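You operate a simulated robot arm through the tools that you are given. There is no shell and no other tool. Be economical: measure what you need, move in short steps, check, and stop when the job is done.

The job below is to be done with a simulated two-armed robot. You get a single attempt, and the scene is never put back.

Task
On the bamboo mat, fold the beige cloth in half, so that it is half as long.

The check looks at the end state, three seconds after you hand in, the way a careful person would. Anything else that was tipped, shoved, dropped, spilled or broken makes it a failure. Flat cloth is picked up by pressing the open fingertips on it (5 to 10 N) and closing them slowly along it; thin cloth reads only 2 to 8 mm in the jaws.

Robot
Two 7-joint arms with two-finger parallel grippers on one trunk, on a base that drives. Base frame: it is fixed to the floor where the robot stands at the start and does not move with it; the origin is under the middle of the robot, x ahead of it, y to its left, z up. Readings come in m, rad, newtons and seconds.
The left shoulder is at the start at [0.07, 0.134, 1.126], the right one opposite. Places, roughly: bamboo mat [0.5, 0, 0.8]. Payload 1.57 kg a hand.
The TCP of each hand is the grasp point between the finger pads, 0.03 m short of the fingertips. In the tool frame z runs along the fingers and y along their closing line. Largest opening 0.08 m; finger width 0.017, thickness 0.012; the body of the gripper, 0.04 by 0.082 m, starts 0.08 m behind the TCP.
Orientation is that of the tool frame in the base frame, as a unit quaternion [w, x, y, z]. With the fingers straight down and closing along the base's y, the tool's x points along the base's -x, its y along +y and its z along -z.

Tools
- The arms move only by the tool jog_arm. It takes "left_steps", "right_steps" or both (then of equal length, played together; a hand with none holds still); each is a list of rows, each a list of 3 entries, a list of its own where there are three numbers: the turn, a rotation vector about the tool's x, y, z in rad, then the shift along the tool's x, y, z in m, then the gripper command, from -1 (fully open) to 1 (shut), values between in proportion. In form: [[[rx, ry, rz], [dx, dy, dz], hand], ...]. A call has 1 to 20 rows; each row shifts and turns the commanded pose from where the row before left it, along the tool's axes as they then stand. Each row takes 0.2 s and may step no farther than 0.05 m and 0.15 rad from the row before; otherwise, or with a gripper value out of range, the whole call is refused. Where a pose cannot be reached the arm comes as near as it can. A force on the tool above 40 N (or 10 N above the force at the start of the call, whichever is more), or a blocked arm, ends the call early, and 0.2 s more pass. Each finger travels about 0.153 m/s and halts on what it meets, pressing with about 41 N; the grip force reading is that of the motor and also rises with nothing between the fingers. The clock runs only during rows and for 0.2 s after the last one: add rows that do not move to give the fingers time. The reply holds the time, the measured pose of the TCP, the force on the tool along the base axes, the opening and the grip force, in the units named above and with some noise, and new pictures: "views" is both (left out), scene, wrist or none (wrist: the cameras of the hands that moved).
- Cameras (640 x 400 px; columns grow to the right, rows downward): "scene" is now at [0.1346, 0.01, 1.347]; the picture's right is [0.12, -0.99, 0.00], its down [-0.64, -0.08, -0.76] and it looks along [0.76, 0.09, -0.65] (base axes); focal length 288 px, centre (320, 200). "left" rides on the left gripper at [0.072, 0.007, -0.122] in its tool frame; the picture's right is [-0.09, 1.00, 0.00], its down [-0.84, -0.08, -0.54] and it looks along [-0.54, -0.05, 0.84] (tool axes); focal length 238 px, centre (320, 200). "right" rides on the right gripper at [0.072, -0.007, -0.122] in its tool frame; the picture's right is [0.09, 1.00, 0.00], its down [-0.84, 0.08, -0.54] and it looks along [-0.54, 0.05, 0.84] (tool axes); focal length 238 px, centre (320, 200). There is no depth. A picture from a camera that has moved, and an enlarged one, comes with that camera's place and axes in the base frame and with its lens.
- raise_lower(by): slides the trunk up (or, below 0, down) by that many m; the arms and the scene camera ride with it, the base frame stays. It gives what a move gives, with no picture.
- steer(legs): drives the robot by 1 to 6 legs, each [ahead, left, turn to the left] in m, m and rad, along the robot's own axes; the way and the turn of a leg run together, so that a leg with both is an arc; at most 1.5 m and 3.142 rad a leg. The arms and the cameras ride along, it lands a little off, and it stops where it bumps. It gives what a move gives, and a new picture of the scene camera.
- pan_tilt(pan, tilt): turns the head with the scene camera to pan (to the left, within 1.501 rad either way) and tilt (down, from -0.506 to 1.204), counted from straight ahead of the robot. It gives what a move gives, and a new picture of the scene camera.
- close_up(camera, box): a new picture of the part [left, top, right, bottom] of that camera's present view, enlarged. No time passes.
- job_done(): hands the job in; it is judged then, once.

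Go step by step. Nothing tells you exact positions but the pictures and the camera data: compare them with the known pose of the tool, close in by small moves and look again before you grip or let go. The budget is 120 turns and 170 pictures, counting those below and the enlarged ones. Unless the task says otherwise, let go and move clear before handing in, and close with one line.

The tools are called after ">>>" as name(argument=value, ...) on one line, values as JSON. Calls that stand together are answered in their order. jog_arm: Moves the arms, as the interface text tells. Its arguments: {"type":"object","properties":{"left_steps":{"type":"array","items":{"type":"array"}},"right_steps":{"type":"array","items":{"type":"array"}},"views":{"type":"string","enum":["both","scene","wrist","none"]}},"required":[]} The other tools are called the same way: raise_lower (by) slides the trunk up or down; steer (legs) drives the base; pan_tilt (pan, tilt) turns the head that bears the scene camera; close_up (camera, box) takes an enlarged picture of a part of a camera's view; job_done () hands the job in.

At the start:

```text
clock: 0.0
left_position: [0.495, 0.2158, 1.0982]
left_orientation: [0.0, 0.0, 1.0, 0.0]
left_ft_force: [-0.6, 0.1, 0.2]
left_gripper_width: 0.0799
left_gripper_force: 0.0
right_position: [0.4854, -0.1505, 1.083]
right_orientation: [0.0, 0.001, 1.0, 0.0]
right_ft_force: [0.5, 1.0, -0.1]
right_gripper_width: 0.0798
right_gripper_force: 0.0
trunk travel left (down, up): [-0.7, 0.24]
robot x, y, heading: [-0.0007, -0.0001, 0.0]
head pan, tilt: [0.12, 0.705]
```

scene: 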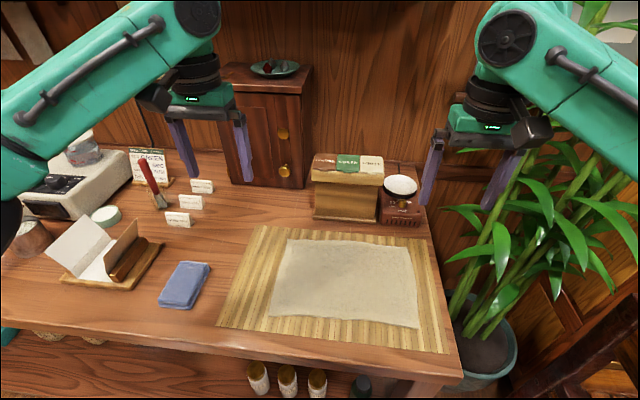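
right: 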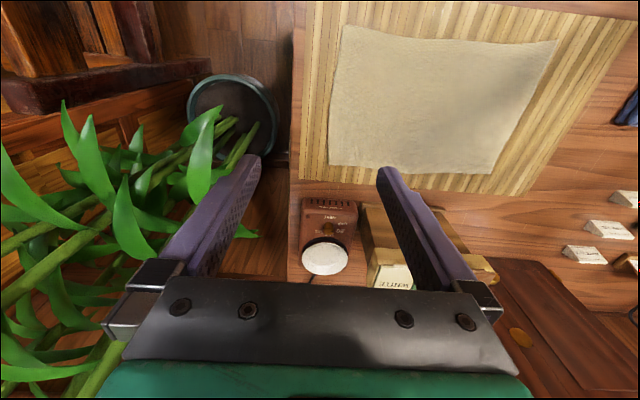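
left: 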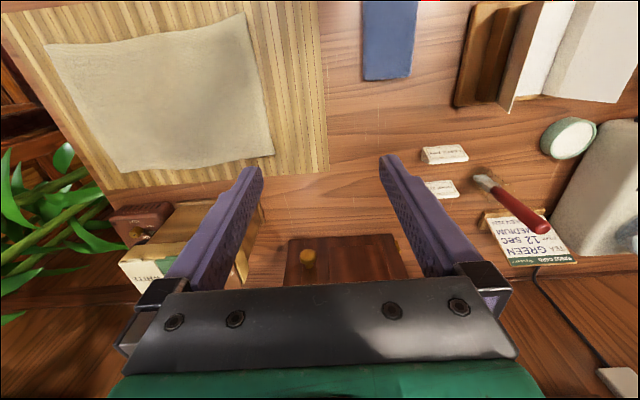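

The cloth lies at roughly x 0.41–0.62, y -0.147–0.145, so it is longer along y and I will fold it about the line y≈0. Before planning the reach I check how much room there is between the base and the table.

>>> pan_tilt(pan=0.0, tilt=1.2)

>>> close_up(camera="scene", box=[160, 100, 480, 300])

```text
clock: 0.9
left_position: [0.4943, 0.2147, 1.0975]
left_orientation: [0.0, 0.0, 1.0, 0.0]
left_ft_force: [0.2, 0.3, 0.0]
left_gripper_width: 0.08
left_gripper_force: 0.0
right_position: [0.4859, -0.1518, 1.0856]
right_orientation: [0.0, -0.001, 1.0, -0.001]
right_ft_force: [-0.2, 0.3, 0.3]
right_gripper_width: 0.08
right_gripper_force: 0.1
trunk travel left (down, up): [-0.7, 0.24]
robot x, y, heading: [-0.0017, -0.0023, 0.001]
head pan, tilt: [0.0, 1.201]
camera scene: at [0.1064, -0.0002, 1.3115], right [0.0, -1.0, 0.0], down [-0.93, 0.0, -0.36], along [0.36, 0.0, -0.93], focal length 288 px, centre (320, 200)
```

scene: 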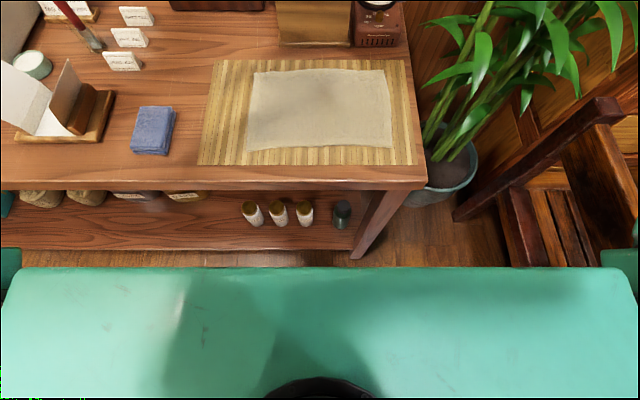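

```text
2.00 times, centred on (320, 200) of scene
camera zoom: at [0.1064, -0.0002, 1.3115], right [0.0, -1.0, 0.0], down [-0.93, 0.0, -0.36], along [0.36, 0.0, -0.93], focal length 577 px, centre (320, 200)
```

zoom: 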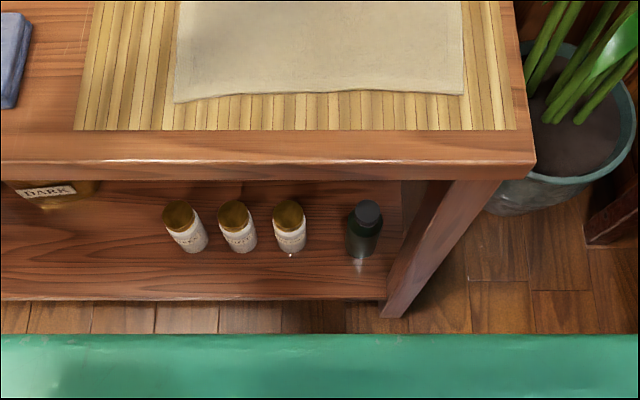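

There is about 7–10 cm of free space ahead of the chassis. I creep forward 4 cm and a little to the right so that the left hand can later reach the far right side.

>>> steer(legs=[[0.04, -0.03, 0]])

>>> pan_tilt(pan=0.0, tilt=0.85)

```text
clock: 1.9
left_position: [0.531, 0.188, 1.0992]
left_orientation: [0.001, 0.0, 1.0, -0.001]
left_ft_force: [0.0, 0.2, -0.6]
left_gripper_width: 0.0799
left_gripper_force: 0.0
right_position: [0.5224, -0.178, 1.0876]
right_orientation: [0.001, 0.0, 1.0, 0.0]
right_ft_force: [-0.7, 0.3, 0.1]
right_gripper_width: 0.0799
right_gripper_force: 0.2
trunk travel left (down, up): [-0.7, 0.24]
robot x, y, heading: [0.0407, -0.0279, -0.003]
head pan, tilt: [0.0, 1.201]
camera scene: at [0.1423, -0.0266, 1.3119], right [0.0, -1.0, 0.0], down [-0.93, 0.0, -0.36], along [0.36, 0.0, -0.93], focal length 288 px, centre (320, 200)
```

scene: 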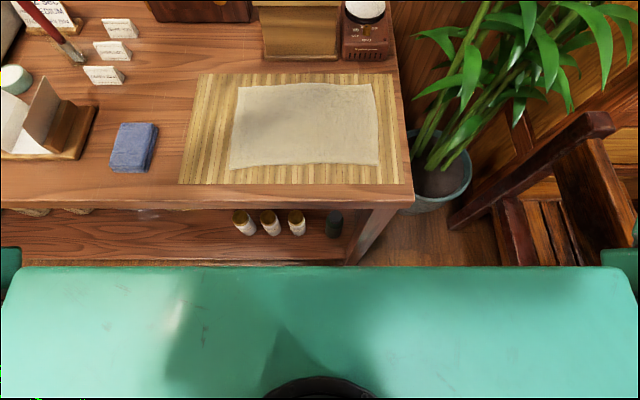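

```text
clock: 2.7
left_position: [0.5352, 0.1854, 1.0964]
left_orientation: [-0.001, 0.001, 1.0, -0.001]
left_ft_force: [0.4, -0.2, -0.3]
left_gripper_width: 0.0802
left_gripper_force: 0.1
right_position: [0.5252, -0.1808, 1.0855]
right_orientation: [-0.001, 0.0, 1.0, -0.001]
right_ft_force: [0.5, 0.2, 0.2]
right_gripper_width: 0.0799
right_gripper_force: 0.0
trunk travel left (down, up): [-0.7, 0.24]
robot x, y, heading: [0.04, -0.0284, -0.006]
head pan, tilt: [0.0, 0.85]
camera scene: at [0.1692, -0.0298, 1.335], right [0.0, -1.0, 0.0], down [-0.75, 0.0, -0.66], along [0.66, 0.0, -0.75], focal length 288 px, centre (320, 200)
```

scene: 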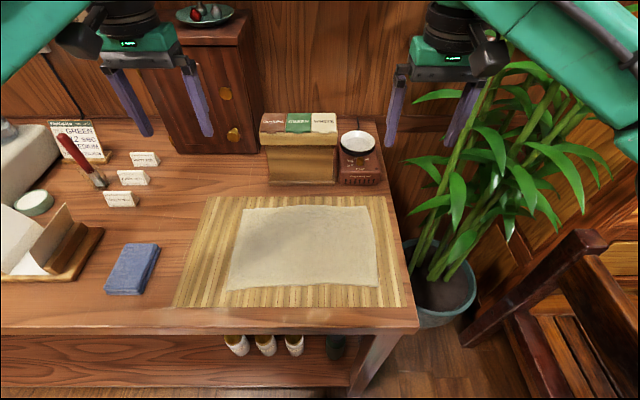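

Base is at (0.04, -0.03), with both hands still high. I move the left hand above the far left corner zone and the right hand above the near left corner zone, at z≈1.0.

>>> jog_arm(left_steps=[[[0, 0, 0], [-0.015, -0.0145, 0.0225], -0.1], [[0, 0, 0], [-0.015, -0.0145, 0.0225], -0.1], [[0, 0, 0], [-0.015, -0.0145, 0.0225], -0.1], [[0, 0, 0], [-0.015, -0.0145, 0.0225], -0.1], [[0, 0, 0], [0, 0, 0], -0.1], [[0, 0, 0], [0, 0, 0], -0.1], [[0, 0, 0], [0, 0, 0], -0.1], [[0, 0, 0], [0, 0, 0], -0.1], [[0, 0, 0], [0, 0, 0], -0.1], [[0, 0, 0], [0, 0, 0], -0.1]], right_steps=[[[0, 0, 0], [0.021, 0.02, 0.02], -0.1], [[0, 0, 0], [0.021, 0.03, 0.02], -0.1], [[0, 0, 0], [0.021, 0.03, 0.02], -0.1], [[0, 0, 0], [0.021, 0.03, 0.02], -0.1], [[0, 0, 0], [0, 0.03, 0], -0.1], [[0, 0, 0], [0, 0.03, 0], -0.1], [[0, 0, 0], [0, 0.02, 0], -0.1], [[0, 0, 0], [0, 0.02, 0], -0.1], [[0, 0, 0], [0, 0.02, 0], -0.1], [[0, 0, 0], [0, 0.0, 0], -0.1]])

```text
clock: 4.9
left_position: [0.5943, 0.1282, 1.0074]
left_orientation: [0.0, 0.0, 1.0, 0.0]
left_ft_force: [0.3, -0.4, 0.7]
left_gripper_width: 0.0441
left_gripper_force: 0.1
right_position: [0.4405, 0.0502, 1.0065]
right_orientation: [0.0, 0.001, 1.0, 0.0]
right_ft_force: [-0.3, -0.6, -0.8]
right_gripper_width: 0.044
right_gripper_force: 0.1
trunk travel left (down, up): [-0.7, 0.24]
robot x, y, heading: [0.04, -0.027, -0.001]
head pan, tilt: [0.0, 0.85]
camera scene: at [0.1685, -0.03, 1.3352], right [0.0, -1.0, 0.0], down [-0.75, 0.0, -0.66], along [0.66, 0.0, -0.75], focal length 288 px, centre (320, 200)
camera right: at [0.3686, 0.0432, 1.1279], right [-0.09, 1.0, 0.0], down [0.84, 0.08, 0.54], along [0.54, 0.05, -0.84], focal length 238 px, centre (320, 200)
camera left: at [0.5218, 0.1349, 1.1299], right [0.09, 1.0, 0.0], down [0.84, -0.08, 0.54], along [0.54, -0.05, -0.84], focal length 238 px, centre (320, 200)
```

scene: 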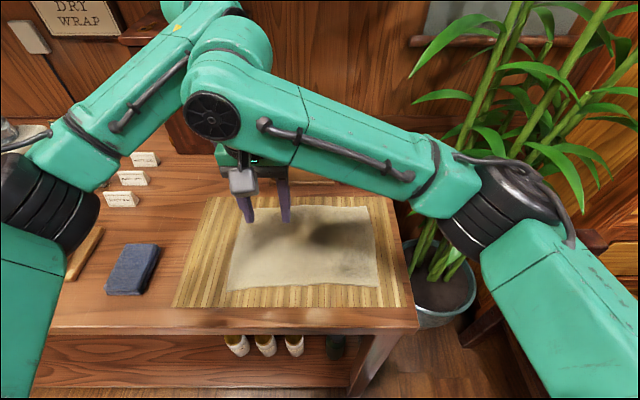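
right: 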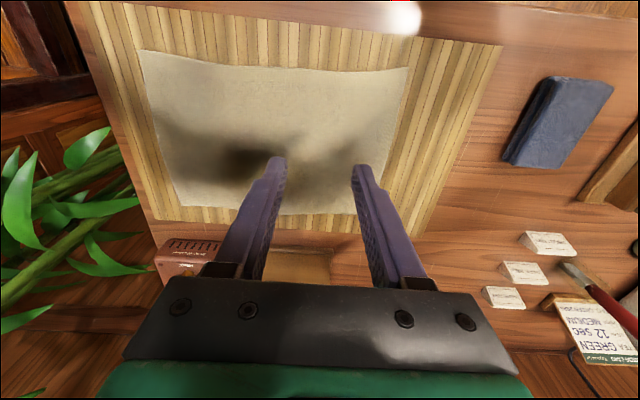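
left: 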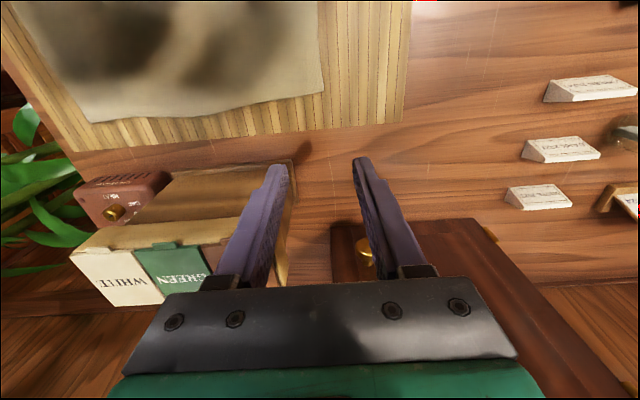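

The right wrist would crowd the left forearm if I moved it farther left. I strafe the base left instead, so both hands sit near the robot's mid-plane when they reach the left edge.

>>> jog_arm(left_steps=[[[0, 0, 0], [0, -0.03, 0], -0.1], [[0, 0, 0], [0, -0.03, 0], -0.1], [[0, 0, 0], [0, 0, 0], -0.1]], right_steps=[[[0, 0, 0], [0, -0.02, 0], -0.1], [[0, 0, 0], [0, -0.02, 0], -0.1], [[0, 0, 0], [0, 0, 0], -0.1]], views="none")

>>> steer(legs=[[0, 0.12, 0]])

```text
clock: 5.7
left_position: [0.5958, 0.0708, 1.0076]
left_orientation: [0.0, 0.0, 1.0, -0.002]
left_ft_force: [0.8, 0.1, 0.4]
left_gripper_width: 0.044
left_gripper_force: 0.1
right_position: [0.4397, 0.0102, 1.005]
right_orientation: [0.0, 0.0, 1.0, -0.001]
right_ft_force: [-0.3, 0.2, 0.0]
right_gripper_width: 0.0442
right_gripper_force: 0.0
trunk travel left (down, up): [-0.7, 0.24]
robot x, y, heading: [0.0411, -0.0283, -0.004]
head pan, tilt: [0.0, 0.85]
```

```text
clock: 6.9
left_position: [0.5954, 0.1881, 1.0072]
left_orientation: [0.001, 0.0, 1.0, 0.0]
left_ft_force: [1.2, -0.6, 0.0]
left_gripper_width: 0.0441
left_gripper_force: 0.0
right_position: [0.4404, 0.1293, 1.0053]
right_orientation: [0.0, 0.0, 1.0, 0.0]
right_ft_force: [-0.1, -0.5, -0.6]
right_gripper_width: 0.044
right_gripper_force: 0.1
trunk travel left (down, up): [-0.7, 0.24]
robot x, y, heading: [0.0401, 0.0894, -0.003]
head pan, tilt: [0.0, 0.85]
camera scene: at [0.1685, 0.0895, 1.3352], right [0.0, -1.0, 0.0], down [-0.75, 0.0, -0.66], along [0.66, 0.0, -0.75], focal length 288 px, centre (320, 200)
```

scene: 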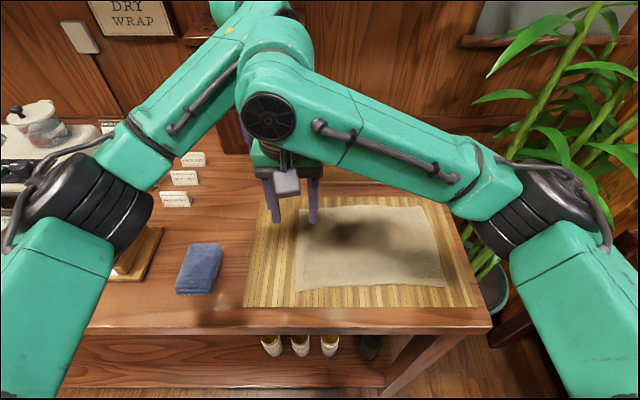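

The gap between the two wrists needs care. I shift both hands toward the robot's right, compensate with the base, and close the remaining offset in a separate step.

>>> jog_arm(left_steps=[[[0, 0, 0], [0, -0.03, 0], -0.1], [[0, 0, 0], [0, -0.03, 0], -0.1], [[0, 0, 0], [0, 0, 0], -0.1]], right_steps=[[[0, 0, 0], [0, -0.04, 0], -0.1], [[0, 0, 0], [0, -0.04, 0], -0.1], [[0, 0, 0], [0, 0, 0], -0.1]], views="none")

>>> steer(legs=[[0, 0.08, 0]])

```text
clock: 7.7
left_position: [0.596, 0.1322, 1.0073]
left_orientation: [0.001, -0.001, 1.0, -0.003]
left_ft_force: [1.0, 0.0, -0.6]
left_gripper_width: 0.044
left_gripper_force: 0.0
right_position: [0.4403, 0.0517, 1.0029]
right_orientation: [0.0, -0.001, 1.0, -0.002]
right_ft_force: [0.0, 0.3, 0.3]
right_gripper_width: 0.044
right_gripper_force: 0.0
trunk travel left (down, up): [-0.7, 0.24]
robot x, y, heading: [0.0406, 0.0915, 0.001]
head pan, tilt: [0.0, 0.85]
```

```text
clock: 8.8
left_position: [0.5961, 0.2083, 1.0071]
left_orientation: [0.001, 0.001, 1.0, 0.0]
left_ft_force: [-0.4, 0.4, -0.4]
left_gripper_width: 0.044
left_gripper_force: 0.0
right_position: [0.4414, 0.128, 1.0043]
right_orientation: [0.001, 0.001, 1.0, 0.0]
right_ft_force: [0.1, 0.1, 0.1]
right_gripper_width: 0.0439
right_gripper_force: 0.1
trunk travel left (down, up): [-0.7, 0.24]
robot x, y, heading: [0.037, 0.1687, -0.006]
head pan, tilt: [0.0, 0.85]
camera scene: at [0.1685, 0.1689, 1.3352], right [0.0, -1.0, 0.0], down [-0.75, 0.0, -0.66], along [0.66, 0.0, -0.75], focal length 288 px, centre (320, 200)
```

scene: 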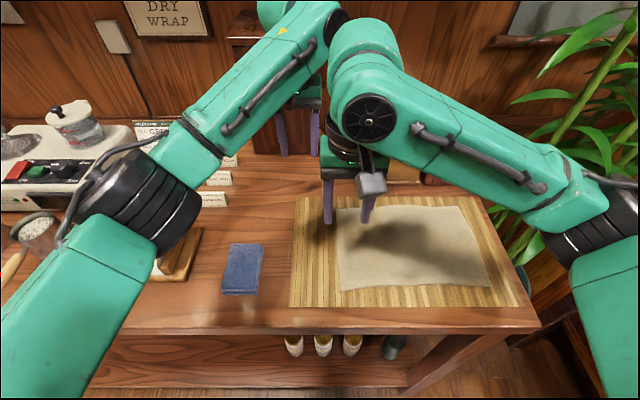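

Now the left forearm comes in from the side, well clear. I move the left hand 8 cm to the right, in line with the right hand.

>>> jog_arm(left_steps=[[[0, 0, 0], [0, -0.02, 0], -0.1], [[0, 0, 0], [0, -0.02, 0], -0.1], [[0, 0, 0], [0, -0.02, 0], -0.1], [[0, 0, 0], [0, -0.02, 0], -0.1], [[0, 0, 0], [0, 0, 0], -0.1]], right_steps=[[[0, 0, 0], [0, 0, 0], -0.1], [[0, 0, 0], [0, 0, 0], -0.1], [[0, 0, 0], [0, 0, 0], -0.1], [[0, 0, 0], [0, 0, 0], -0.1], [[0, 0, 0], [0, 0, 0], -0.1]])

```text
clock: 10.0
left_position: [0.6013, 0.1467, 1.0025]
left_orientation: [-0.007, -0.02, 1.0, -0.002]
left_ft_force: [0.7, 0.0, 0.6]
left_gripper_width: 0.0441
left_gripper_force: 0.0
right_position: [0.4492, 0.1253, 1.0161]
right_orientation: [0.018, 0.015, 1.0, 0.009]
right_ft_force: [0.0, -0.5, 0.1]
right_gripper_width: 0.0443
right_gripper_force: 0.1
trunk travel left (down, up): [-0.7, 0.24]
robot x, y, heading: [0.0383, 0.1679, -0.004]
head pan, tilt: [0.0, 0.85]
camera scene: at [0.1685, 0.1708, 1.3352], right [0.0, -1.0, 0.0], down [-0.75, 0.0, -0.66], along [0.66, 0.0, -0.75], focal length 288 px, centre (320, 200)
camera right: at [0.3719, 0.1176, 1.1351], right [-0.06, 1.0, 0.02], down [0.82, 0.04, 0.57], along [0.57, 0.05, -0.82], focal length 238 px, centre (320, 200)
camera left: at [0.5304, 0.1497, 1.1246], right [0.05, 1.0, 0.0], down [0.85, -0.04, 0.53], along [0.53, -0.03, -0.85], focal length 238 px, centre (320, 200)
```

scene: 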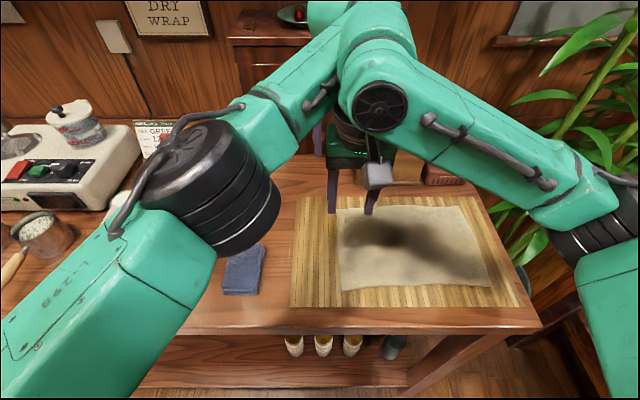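
right: 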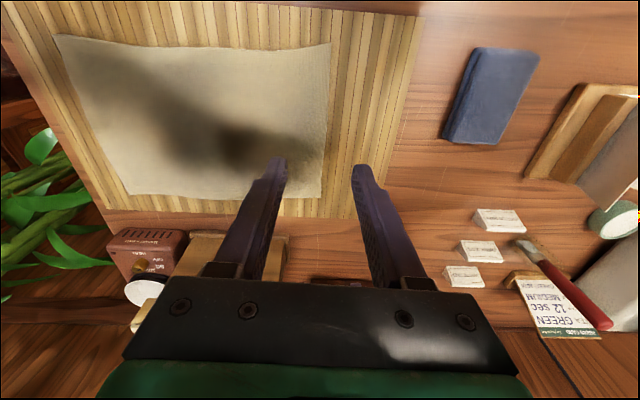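
left: 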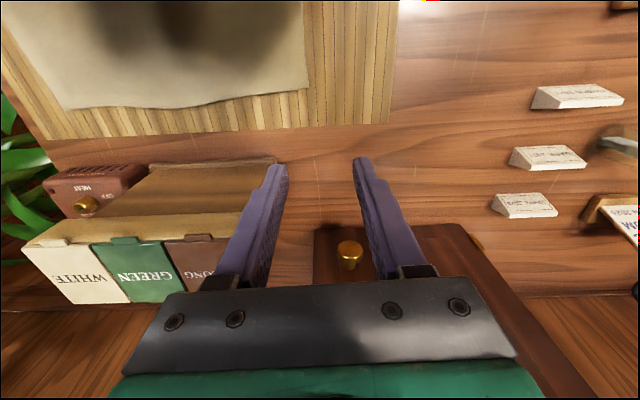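

The wrists touched there (both hands got deflected slightly). I back the left hand off, tilt the right tool so that its wrist leans toward the robot, and then try the alignment again.

>>> jog_arm(left_steps=[[[0, 0, 0], [0, 0.04, 0], -0.1], [[0, 0, 0], [0, 0.03, 0], -0.1], [[0, 0, 0], [0, 0, 0], -0.1]], views="none")

>>> jog_arm(right_steps=[[[0, -0.13, 0], [0, 0, 0], -0.1], [[0, -0.13, 0], [0, 0, 0], -0.1], [[0, -0.13, 0], [0, 0, 0], -0.1], [[0, 0, 0], [0, 0, 0], -0.1]], views="scene")

```text
clock: 10.8
left_position: [0.5941, 0.1978, 1.0068]
left_orientation: [0.001, 0.0, 1.0, 0.001]
left_ft_force: [0.3, 0.0, 0.7]
left_gripper_width: 0.0443
left_gripper_force: 0.1
right_position: [0.4413, 0.1286, 1.0042]
right_orientation: [-0.001, 0.0, 1.0, 0.0]
right_ft_force: [0.0, -0.7, 0.4]
right_gripper_width: 0.0438
right_gripper_force: 0.1
trunk travel left (down, up): [-0.7, 0.24]
robot x, y, heading: [0.0402, 0.1703, -0.0]
head pan, tilt: [0.0, 0.85]
```

```text
clock: 11.8
left_position: [0.5947, 0.1985, 1.0065]
left_orientation: [0.001, 0.001, 1.0, 0.0]
left_ft_force: [-0.1, 0.2, -0.2]
left_gripper_width: 0.0439
left_gripper_force: 0.0
right_position: [0.4399, 0.1289, 1.0044]
right_orientation: [0.194, 0.001, 0.981, 0.0]
right_ft_force: [0.5, 0.2, 0.9]
right_gripper_width: 0.0441
right_gripper_force: 0.1
trunk travel left (down, up): [-0.7, 0.24]
robot x, y, heading: [0.0419, 0.1681, -0.004]
head pan, tilt: [0.0, 0.85]
camera scene: at [0.1686, 0.1697, 1.3352], right [0.0, -1.0, 0.0], down [-0.75, 0.0, -0.66], along [0.66, 0.0, -0.75], focal length 288 px, centre (320, 200)
```

scene: 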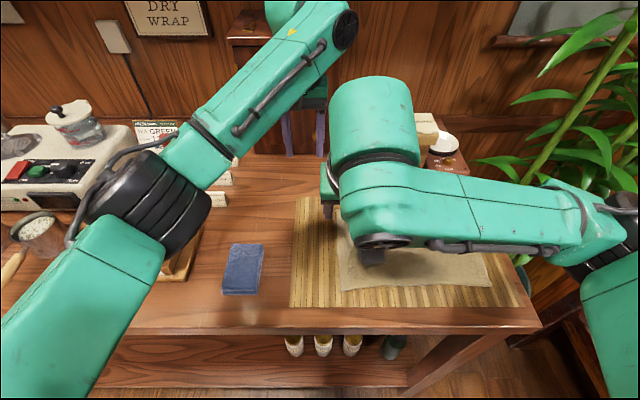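

The tilt opened plenty of room. Left hand now goes over to the same y.

>>> jog_arm(left_steps=[[[0, 0, 0], [0, -0.02, 0], -0.1], [[0, 0, 0], [0, -0.02, 0], -0.1], [[0, 0, 0], [0, -0.02, 0], -0.1], [[0, 0, 0], [0, -0.01, 0], -0.1], [[0, 0, 0], [0, 0, 0], -0.1]], views="both")

```text
clock: 13.0
left_position: [0.5952, 0.1267, 1.0062]
left_orientation: [0.0, 0.0, 1.0, 0.0]
left_ft_force: [0.2, 0.3, 0.3]
left_gripper_width: 0.044
left_gripper_force: 0.0
right_position: [0.4405, 0.1293, 1.0026]
right_orientation: [0.194, 0.001, 0.981, -0.001]
right_ft_force: [-0.7, 0.3, -0.3]
right_gripper_width: 0.0441
right_gripper_force: 0.2
trunk travel left (down, up): [-0.7, 0.24]
robot x, y, heading: [0.0364, 0.1724, 0.0]
head pan, tilt: [0.0, 0.85]
camera scene: at [0.1688, 0.1704, 1.3352], right [0.0, -1.0, 0.0], down [-0.75, 0.0, -0.66], along [0.66, 0.0, -0.75], focal length 288 px, centre (320, 200)
camera left: at [0.5226, 0.1346, 1.1284], right [0.09, 1.0, 0.0], down [0.84, -0.08, 0.54], along [0.54, -0.05, -0.84], focal length 238 px, centre (320, 200)
```

scene: 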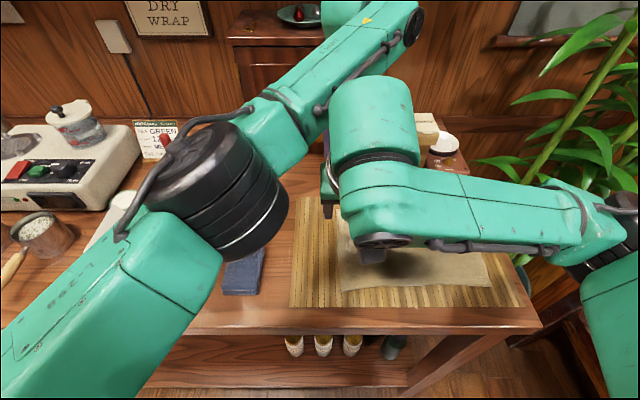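
left: 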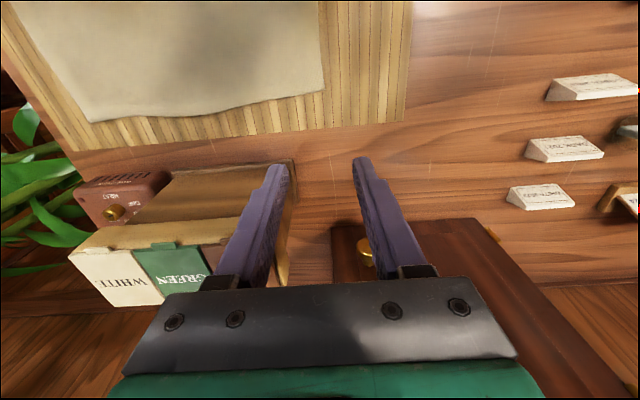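

No contact now. I lower both hands about 10 cm and narrow the jaws, then look again at where the cloth corners really are relative to the fingertips.

>>> jog_arm(left_steps=[[[0, 0, 0], [0, -0.003, 0.025], 0.15], [[0, 0, 0], [0, -0.003, 0.025], 0.15], [[0, 0, 0], [0, -0.003, 0.025], 0.15], [[0, 0, 0], [0, 0, 0.025], 0.15], [[0, 0, 0], [0, 0, 0], 0.15]], right_steps=[[[0, 0, 0], [0.0095, -0.003, 0.0231], 0.15], [[0, 0, 0], [0.0095, -0.003, 0.0231], 0.15], [[0, 0, 0], [0.0095, -0.003, 0.0231], 0.15], [[0, 0, 0], [0.0095, -0.002, 0.0231], 0.15], [[0, 0, 0], [0, 0, 0], 0.15]], views="both")

```text
clock: 14.2
left_position: [0.596, 0.1182, 0.9084]
left_orientation: [-0.001, 0.001, 1.0, 0.0]
left_ft_force: [-0.2, 0.3, -0.5]
left_gripper_width: 0.034
left_gripper_force: 0.1
right_position: [0.4407, 0.1177, 0.9021]
right_orientation: [0.195, 0.001, 0.981, -0.001]
right_ft_force: [-0.5, -0.1, 0.6]
right_gripper_width: 0.0339
right_gripper_force: 0.1
trunk travel left (down, up): [-0.7, 0.24]
robot x, y, heading: [0.0406, 0.1725, -0.001]
head pan, tilt: [0.0, 0.85]
camera scene: at [0.1681, 0.1698, 1.3352], right [0.0, -1.0, 0.0], down [-0.75, 0.0, -0.66], along [0.66, 0.0, -0.75], focal length 288 px, centre (320, 200)
camera right: at [0.3268, 0.1115, 0.9887], right [-0.08, 1.0, -0.04], down [0.57, 0.08, 0.82], along [0.82, 0.05, -0.57], focal length 238 px, centre (320, 200)
camera left: at [0.5227, 0.1254, 1.0304], right [0.09, 1.0, 0.0], down [0.84, -0.08, 0.54], along [0.54, -0.05, -0.84], focal length 238 px, centre (320, 200)
```

scene: 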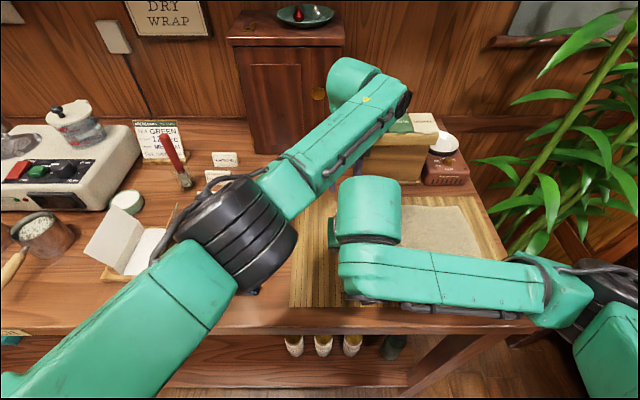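
right: 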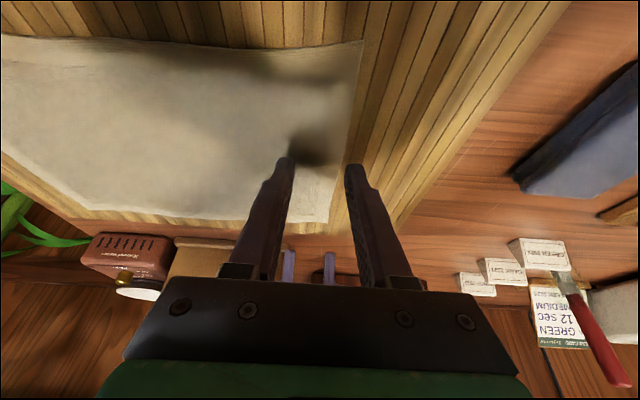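
left: 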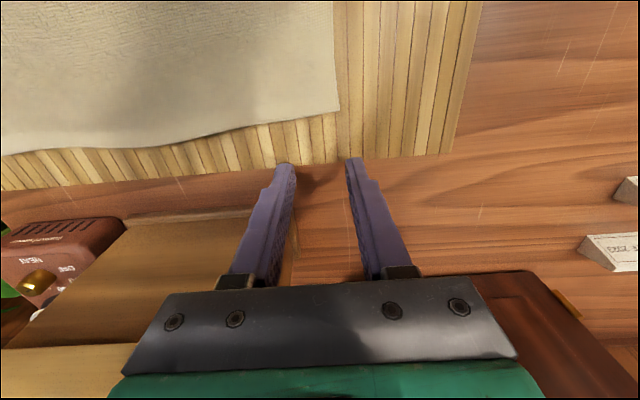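

Combining the views, the cloth surface is actually at z≈0.852, with its left edge at y≈0.134, x from 0.38 to 0.567. I shift both hands about 5 cm nearer and 1.3 cm right so that the tips come just inside the two left corners.

>>> jog_arm(left_steps=[[[0, 0, 0], [0.013, -0.003, 0], 0.25], [[0, 0, 0], [0.013, -0.003, 0], 0.25], [[0, 0, 0], [0.013, -0.003, 0], 0.25], [[0, 0, 0], [0.012, -0.004, 0], 0.25], [[0, 0, 0], [0, 0, 0], 0.25]], right_steps=[[[0, 0, 0], [0.012, -0.003, -0.0049], 0.25], [[0, 0, 0], [0.012, -0.003, -0.0049], 0.25], [[0, 0, 0], [0.012, -0.003, -0.0049], 0.25], [[0, 0, 0], [0.012, -0.003, -0.0049], 0.25], [[0, 0, 0], [0, 0, 0], 0.25]], views="wrist")

```text
clock: 15.4
left_position: [0.5437, 0.1061, 0.9071]
left_orientation: [0.0, 0.0, 1.0, 0.0]
left_ft_force: [0.4, 0.5, 0.3]
left_gripper_width: 0.0301
left_gripper_force: 0.0
right_position: [0.398, 0.1114, 0.8981]
right_orientation: [0.193, 0.0, 0.981, 0.0]
right_ft_force: [0.0, -0.1, 0.5]
right_gripper_width: 0.0298
right_gripper_force: 0.2
right hand out of reach, approached as far as the arm can: row 4
trunk travel left (down, up): [-0.7, 0.24]
robot x, y, heading: [0.0396, 0.1701, -0.007]
head pan, tilt: [0.0, 0.85]
camera right: at [0.2847, 0.1043, 0.984], right [-0.08, 1.0, -0.04], down [0.57, 0.08, 0.82], along [0.82, 0.05, -0.57], focal length 238 px, centre (320, 200)
camera left: at [0.4714, 0.1116, 1.0295], right [0.09, 1.0, 0.0], down [0.84, -0.08, 0.54], along [0.54, -0.05, -0.84], focal length 238 px, centre (320, 200)
```

right: 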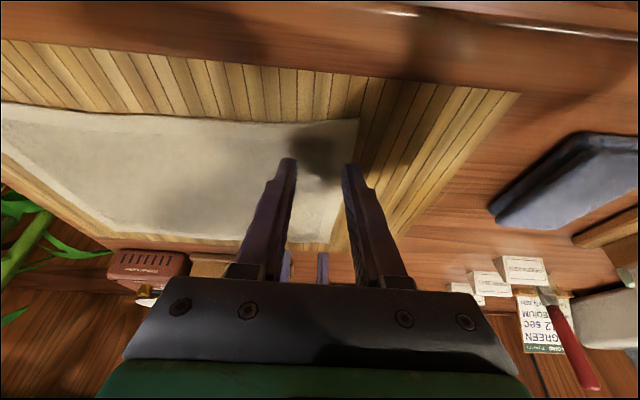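
left: 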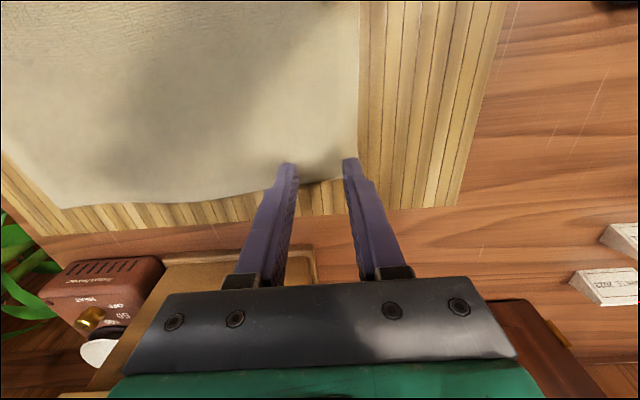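

The right hand is at its inner limit, so I back the base 4 cm and extend both arms correspondingly.

>>> steer(legs=[[-0.04, 0, 0]])

>>> jog_arm(left_steps=[[[0, 0, 0], [-0.014, 0, 0], 0.25], [[0, 0, 0], [-0.014, 0, 0], 0.25], [[0, 0, 0], [-0.014, 0, 0], 0.25], [[0, 0, 0], [0, 0, 0], 0.25]], right_steps=[[[0, 0, 0], [-0.0096, -0.002, 0.0039], 0.25], [[0, 0, 0], [-0.0096, -0.002, 0.0039], 0.25], [[0, 0, 0], [-0.0096, -0.002, 0.0039], 0.25], [[0, 0, 0], [0, 0, 0], 0.25]], views="both")

```text
clock: 16.3
left_position: [0.5051, 0.1057, 0.9059]
left_orientation: [0.0, 0.0, 1.0, -0.001]
left_ft_force: [0.8, 0.3, 0.2]
left_gripper_width: 0.0298
left_gripper_force: 0.1
right_position: [0.3601, 0.1111, 0.8967]
right_orientation: [0.192, 0.0, 0.981, 0.0]
right_ft_force: [-0.7, 0.2, 0.0]
right_gripper_width: 0.0299
right_gripper_force: 0.1
trunk travel left (down, up): [-0.7, 0.24]
robot x, y, heading: [-0.0004, 0.1682, 0.0]
head pan, tilt: [0.0, 0.85]
camera scene: at [0.1315, 0.1697, 1.3349], right [0.0, -1.0, 0.0], down [-0.75, 0.0, -0.66], along [0.66, 0.0, -0.75], focal length 288 px, centre (320, 200)
```

scene: 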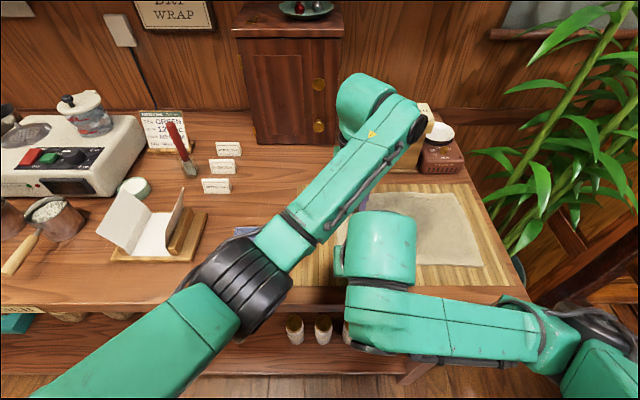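

```text
clock: 17.3
left_position: [0.5467, 0.1069, 0.9083]
left_orientation: [0.0, -0.001, 1.0, 0.0]
left_ft_force: [-0.9, -0.4, -0.1]
left_gripper_width: 0.0297
left_gripper_force: 0.0
right_position: [0.3914, 0.1046, 0.8991]
right_orientation: [0.194, 0.0, 0.981, 0.001]
right_ft_force: [0.1, -0.3, 0.5]
right_gripper_width: 0.0301
right_gripper_force: 0.1
trunk travel left (down, up): [-0.7, 0.24]
robot x, y, heading: [0.0003, 0.1705, 0.004]
head pan, tilt: [0.0, 0.85]
camera scene: at [0.1291, 0.1698, 1.3352], right [0.0, -1.0, 0.0], down [-0.75, 0.0, -0.66], along [0.66, 0.0, -0.75], focal length 288 px, centre (320, 200)
camera right: at [0.2769, 0.0982, 0.9847], right [-0.08, 1.0, -0.04], down [0.57, 0.08, 0.82], along [0.82, 0.05, -0.57], focal length 238 px, centre (320, 200)
camera left: at [0.4745, 0.1129, 1.0303], right [0.09, 1.0, 0.0], down [0.84, -0.08, 0.54], along [0.54, -0.05, -0.84], focal length 238 px, centre (320, 200)
```

scene: 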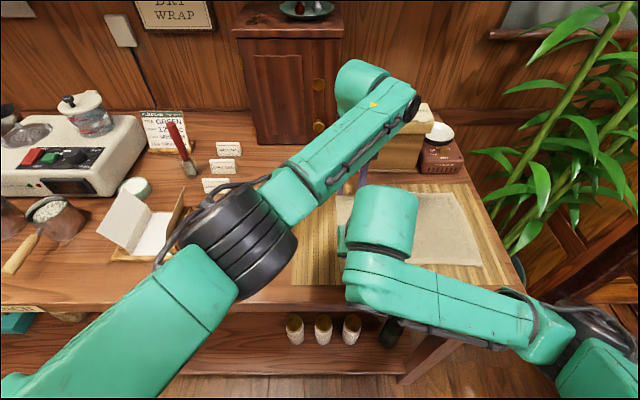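
right: 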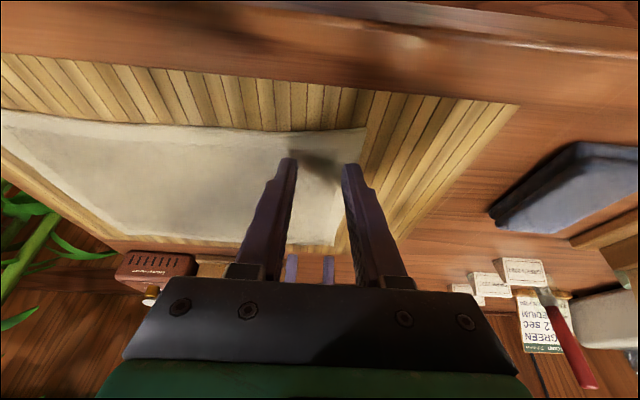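
left: 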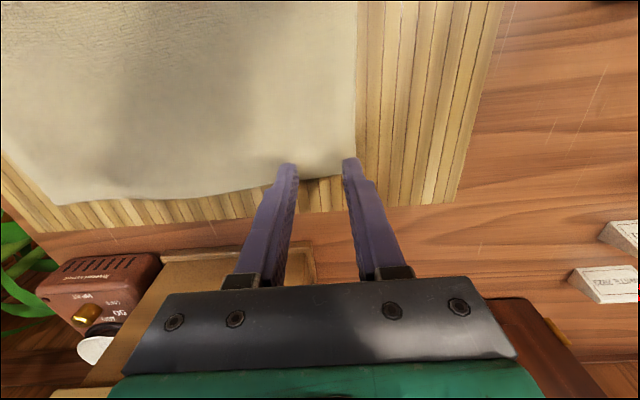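

Left tip is right at the far edge, so I pull it back 1.4 cm and both a few mm inward, and come down to just above the cloth.

>>> jog_arm(left_steps=[[[0, 0, 0], [0.007, -0.003, 0.005], 0.25], [[0, 0, 0], [0.007, -0.002, 0.005], 0.25], [[0, 0, 0], [0, 0, 0.005], 0.25], [[0, 0, 0], [0, 0, 0.004], 0.25], [[0, 0, 0], [0, 0, 0], 0.25]], right_steps=[[[0, 0, 0], [0.0015, -0.002, 0.0037], 0.25], [[0, 0, 0], [0.0015, -0.001, 0.0037], 0.25], [[0, 0, 0], [0.0015, 0, 0.0037], 0.25], [[0, 0, 0], [0, 0, 0], 0.25], [[0, 0, 0], [0, 0, 0], 0.25]], views="wrist")

```text
clock: 18.5
left_position: [0.5317, 0.1004, 0.8882]
left_orientation: [0.0, -0.001, 1.0, 0.001]
left_ft_force: [0.1, -0.1, 0.4]
left_gripper_width: 0.03
left_gripper_force: 0.0
right_position: [0.3919, 0.1019, 0.8863]
right_orientation: [0.194, 0.001, 0.981, 0.0]
right_ft_force: [-0.1, -0.2, 0.5]
right_gripper_width: 0.0298
right_gripper_force: 0.1
trunk travel left (down, up): [-0.7, 0.24]
robot x, y, heading: [0.001, 0.1716, -0.002]
head pan, tilt: [0.0, 0.85]
camera right: at [0.2771, 0.0956, 0.9723], right [-0.08, 1.0, -0.04], down [0.57, 0.08, 0.82], along [0.82, 0.05, -0.57], focal length 238 px, centre (320, 200)
camera left: at [0.4598, 0.1073, 1.0104], right [0.09, 1.0, 0.0], down [0.84, -0.08, 0.54], along [0.54, -0.05, -0.84], focal length 238 px, centre (320, 200)
```

right: 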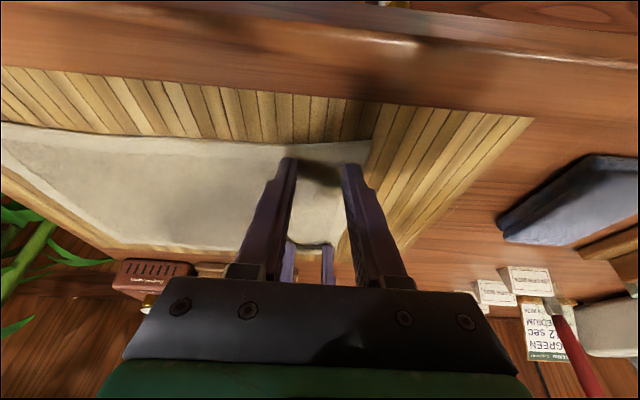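
left: 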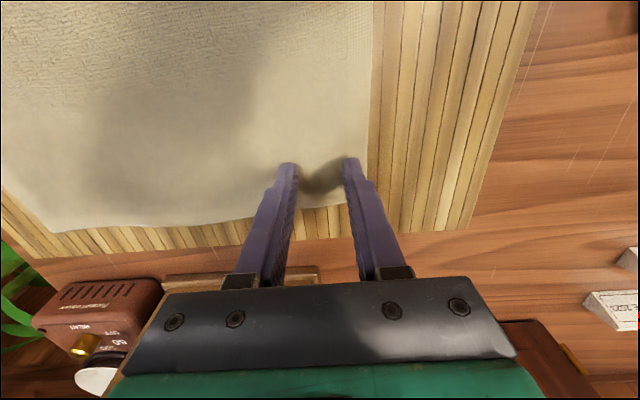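

Both fingertip pairs now sit inside the left corners. I lower slowly until I feel contact.

>>> jog_arm(left_steps=[[[0, 0, 0], [0, 0, 0.003], 0.25], [[0, 0, 0], [0, 0, 0.002], 0.25], [[0, 0, 0], [0, 0, 0.002], 0.25], [[0, 0, 0], [0, 0, 0], 0.25]], right_steps=[[[0, 0, 0], [0.001, 0, 0.0022], 0.25], [[0, 0, 0], [0.0008, 0, 0.0018], 0.25], [[0, 0, 0], [0.0008, 0, 0.0018], 0.25], [[0, 0, 0], [0, 0, 0], 0.25]], views="none")

```text
clock: 19.5
left_position: [0.5314, 0.1001, 0.8818]
left_orientation: [0.001, -0.001, 1.0, -0.001]
left_ft_force: [2.5, 1.1, 11.1]
left_gripper_width: 0.0303
left_gripper_force: 0.1
right_position: [0.3897, 0.102, 0.8823]
right_orientation: [0.197, 0.001, 0.98, 0.0]
right_ft_force: [4.5, -1.7, 16.5]
right_gripper_width: 0.03
right_gripper_force: 0.2
trunk travel left (down, up): [-0.7, 0.24]
robot x, y, heading: [0.0006, 0.1666, 0.002]
head pan, tilt: [0.0, 0.85]
```

Contact: 11 N left and 16.5 N right, a little too firm. I ease off slightly and close the fingers slowly.

>>> jog_arm(left_steps=[[[0, 0, 0], [0, 0, -0.0008], 0.25], [[0, 0, 0], [0, 0, 0], 0.25]], right_steps=[[[0, 0, 0], [-0.0007, 0, -0.0018], 0.25], [[0, 0, 0], [0, 0, 0], 0.25]], views="none")

```text
clock: 20.1
left_position: [0.5307, 0.101, 0.8822]
left_orientation: [0.001, 0.0, 1.0, -0.002]
left_ft_force: [2.5, -0.3, 13.1]
left_gripper_width: 0.0299
left_gripper_force: 0.1
right_position: [0.3887, 0.1024, 0.8835]
right_orientation: [0.194, 0.0, 0.981, -0.001]
right_ft_force: [4.6, -0.8, 11.9]
right_gripper_width: 0.0296
right_gripper_force: 0.1
trunk travel left (down, up): [-0.7, 0.24]
robot x, y, heading: [0.0028, 0.1681, 0.002]
head pan, tilt: [0.0, 0.85]
```

>>> jog_arm(left_steps=[[[0, 0, 0], [0, 0, -0.0015], 0.25], [[0, 0, 0], [0, 0, 0], 0.25]], right_steps=[[[0, 0, 0], [-0.0005, 0, -0.0012], 0.25], [[0, 0, 0], [0, 0, 0], 0.25]], views="none")

```text
clock: 20.7
left_position: [0.5309, 0.1004, 0.8836]
left_orientation: [0.0, 0.0, 1.0, 0.0]
left_ft_force: [1.3, -1.3, 5.5]
left_gripper_width: 0.0297
left_gripper_force: 0.0
right_position: [0.3893, 0.1024, 0.8841]
right_orientation: [0.193, 0.0, 0.981, 0.0]
right_ft_force: [0.0, -0.4, 6.2]
right_gripper_width: 0.03
right_gripper_force: 0.2
trunk travel left (down, up): [-0.7, 0.24]
robot x, y, heading: [-0.0042, 0.1678, 0.001]
head pan, tilt: [0.0, 0.85]
```

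Forces are now 5.5 and 6.2 N, in range. I close slowly along the cloth.

>>> jog_arm(left_steps=[[[0, 0, 0], [0, 0, 0.0003], 0.33], [[0, 0, 0], [0, 0, 0.0003], 0.41], [[0, 0, 0], [0, 0, 0], 0.49], [[0, 0, 0], [0, 0, 0], 0.57], [[0, 0, 0], [0, 0, 0], 0.65], [[0, 0, 0], [0, 0, 0], 0.73], [[0, 0, 0], [0, 0, 0], 0.81], [[0, 0, 0], [0, 0, 0], 0.89], [[0, 0, 0], [0, 0, 0], 1], [[0, 0, 0], [0, 0, 0], 1], [[0, 0, 0], [0, 0, 0], 1]], right_steps=[[[0, 0, 0], [0, 0, 0.0003], 0.33], [[0, 0, 0], [0, 0, 0.0003], 0.41], [[0, 0, 0], [0, 0, 0], 0.49], [[0, 0, 0], [0, 0, 0], 0.57], [[0, 0, 0], [0, 0, 0], 0.65], [[0, 0, 0], [0, 0, 0], 0.73], [[0, 0, 0], [0, 0, 0], 0.81], [[0, 0, 0], [0, 0, 0], 0.89], [[0, 0, 0], [0, 0, 0], 1], [[0, 0, 0], [0, 0, 0], 1], [[0, 0, 0], [0, 0, 0], 1]], views="wrist")

```text
clock: 23.1
left_position: [0.5308, 0.1004, 0.8837]
left_orientation: [0.001, -0.001, 1.0, 0.0]
left_ft_force: [0.0, 0.1, 3.8]
left_gripper_width: 0.0037
left_gripper_force: 24.4
right_position: [0.3898, 0.1027, 0.884]
right_orientation: [0.195, 0.0, 0.981, -0.001]
right_ft_force: [0.4, 0.3, 6.8]
right_gripper_width: 0.0034
right_gripper_force: 24.8
trunk travel left (down, up): [-0.7, 0.24]
robot x, y, heading: [0.0019, 0.1695, -0.003]
head pan, tilt: [0.0, 0.85]
camera right: at [0.2753, 0.0957, 0.969], right [-0.08, 1.0, -0.04], down [0.57, 0.08, 0.82], along [0.82, 0.05, -0.57], focal length 238 px, centre (320, 200)
camera left: at [0.4585, 0.1073, 1.006], right [0.09, 1.0, 0.0], down [0.84, -0.08, 0.54], along [0.54, -0.05, -0.84], focal length 238 px, centre (320, 200)
```

right: 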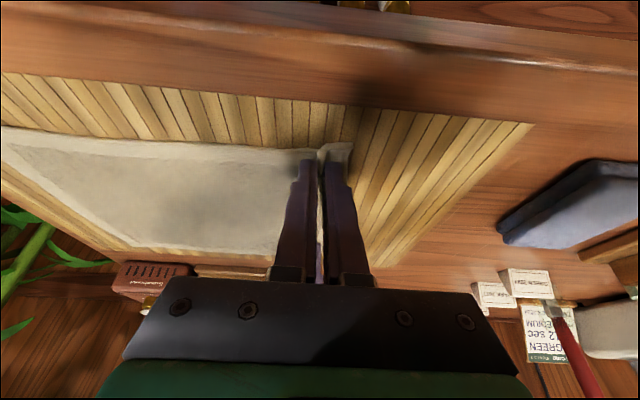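
left: 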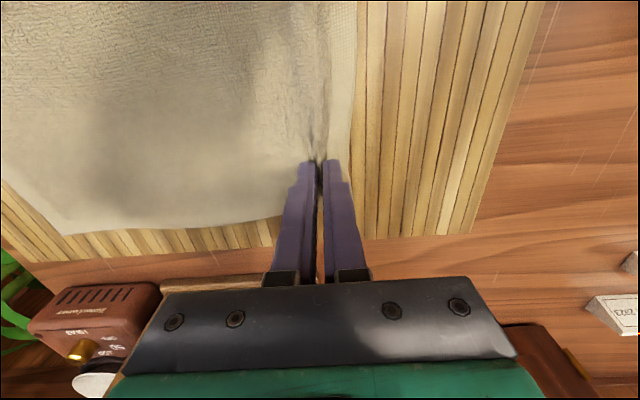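

Both hands hold the edge (3.7 and 3.4 mm). I start the fold: lift about 5 cm and begin going right with the arms, then look.

>>> jog_arm(left_steps=[[[0, 0, 0], [0, -0.002, -0.0125], 1], [[0, 0, 0], [0, -0.003, -0.0125], 1], [[0, 0, 0], [0, -0.004, -0.0125], 1], [[0, 0, 0], [0, -0.005, -0.0125], 1], [[0, 0, 0], [0, 0, 0], 1]], right_steps=[[[0, 0, 0], [-0.00475, -0.002, -0.01156], 1], [[0, 0, 0], [-0.00475, -0.003, -0.01156], 1], [[0, 0, 0], [-0.00475, -0.004, -0.01156], 1], [[0, 0, 0], [-0.00475, -0.005, -0.01156], 1], [[0, 0, 0], [0, 0, 0], 1]], views="both")

```text
clock: 24.3
left_position: [0.532, 0.0868, 0.9326]
left_orientation: [-0.001, 0.0, 1.0, 0.0]
left_ft_force: [-0.3, -0.7, 0.0]
left_gripper_width: 0.0039
left_gripper_force: 25.1
right_position: [0.3904, 0.0873, 0.9331]
right_orientation: [0.193, 0.0, 0.981, -0.001]
right_ft_force: [0.8, 0.4, 0.1]
right_gripper_width: 0.0037
right_gripper_force: 24.0
trunk travel left (down, up): [-0.7, 0.24]
robot x, y, heading: [0.0017, 0.1725, -0.001]
head pan, tilt: [0.0, 0.85]
camera scene: at [0.129, 0.17, 1.3352], right [0.0, -1.0, 0.0], down [-0.75, 0.0, -0.66], along [0.66, 0.0, -0.75], focal length 288 px, centre (320, 200)
camera right: at [0.2766, 0.0819, 1.0187], right [-0.08, 1.0, -0.04], down [0.57, 0.08, 0.82], along [0.82, 0.05, -0.57], focal length 238 px, centre (320, 200)
camera left: at [0.4598, 0.093, 1.0549], right [0.09, 1.0, 0.0], down [0.84, -0.08, 0.54], along [0.54, -0.05, -0.84], focal length 238 px, centre (320, 200)
```

scene: 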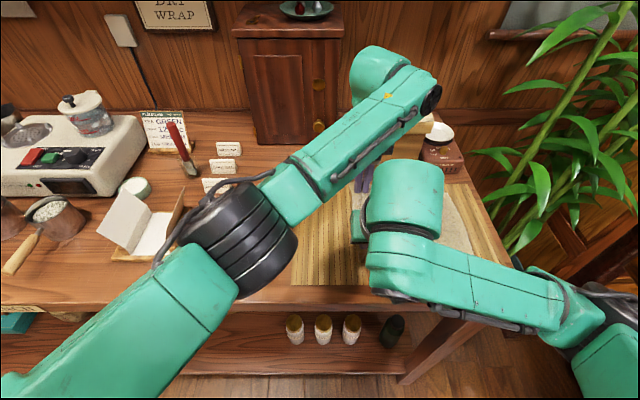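
right: 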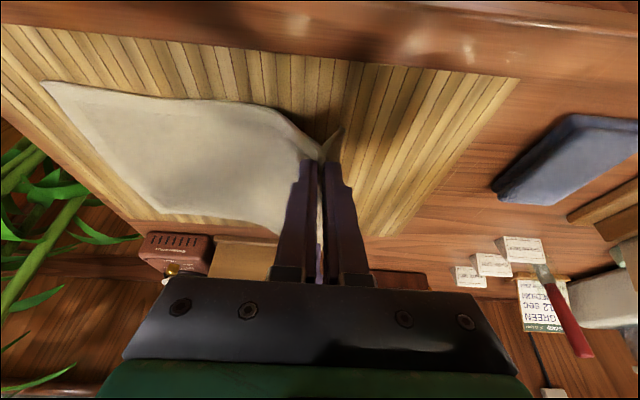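
left: 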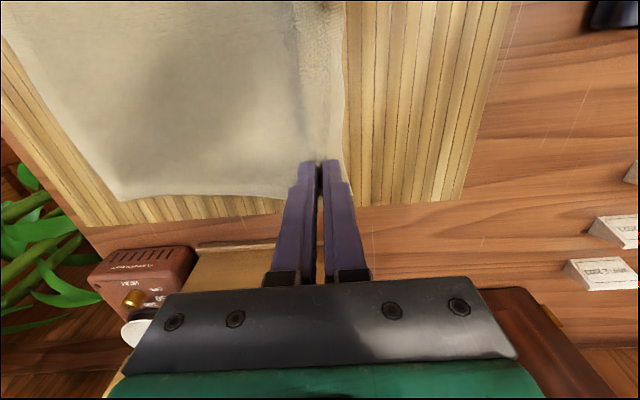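

The right hand clearly carries the cloth; the left is harder to read, so I zoom in.

>>> close_up(camera="left", box=[220, 60, 420, 260])

>>> close_up(camera="right", box=[220, 80, 420, 280])

```text
2.00 times, centred on (320, 160) of left
camera zoom: at [0.4598, 0.093, 1.0549], right [0.09, 1.0, 0.0], down [0.84, -0.08, 0.54], along [0.54, -0.05, -0.84], focal length 477 px, centre (320, 280)
```

zoom: 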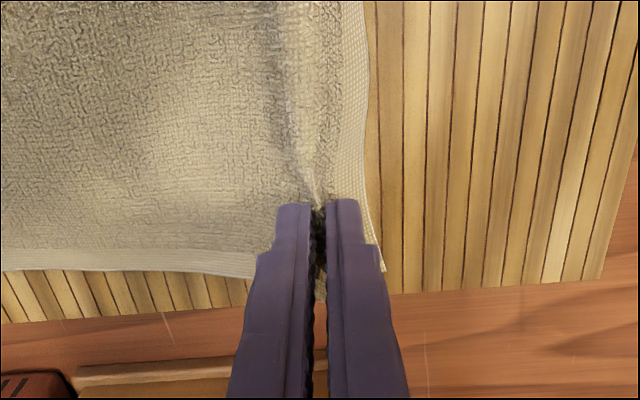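

```text
2.00 times, centred on (320, 180) of right
camera zoom: at [0.2766, 0.0819, 1.0187], right [-0.08, 1.0, -0.04], down [0.57, 0.08, 0.82], along [0.82, 0.05, -0.57], focal length 477 px, centre (320, 240)
```

zoom: 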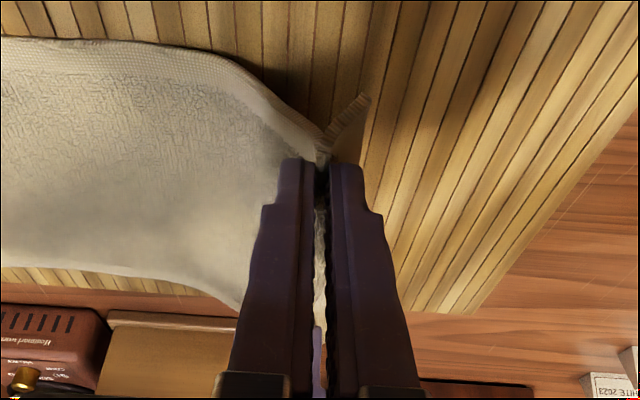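

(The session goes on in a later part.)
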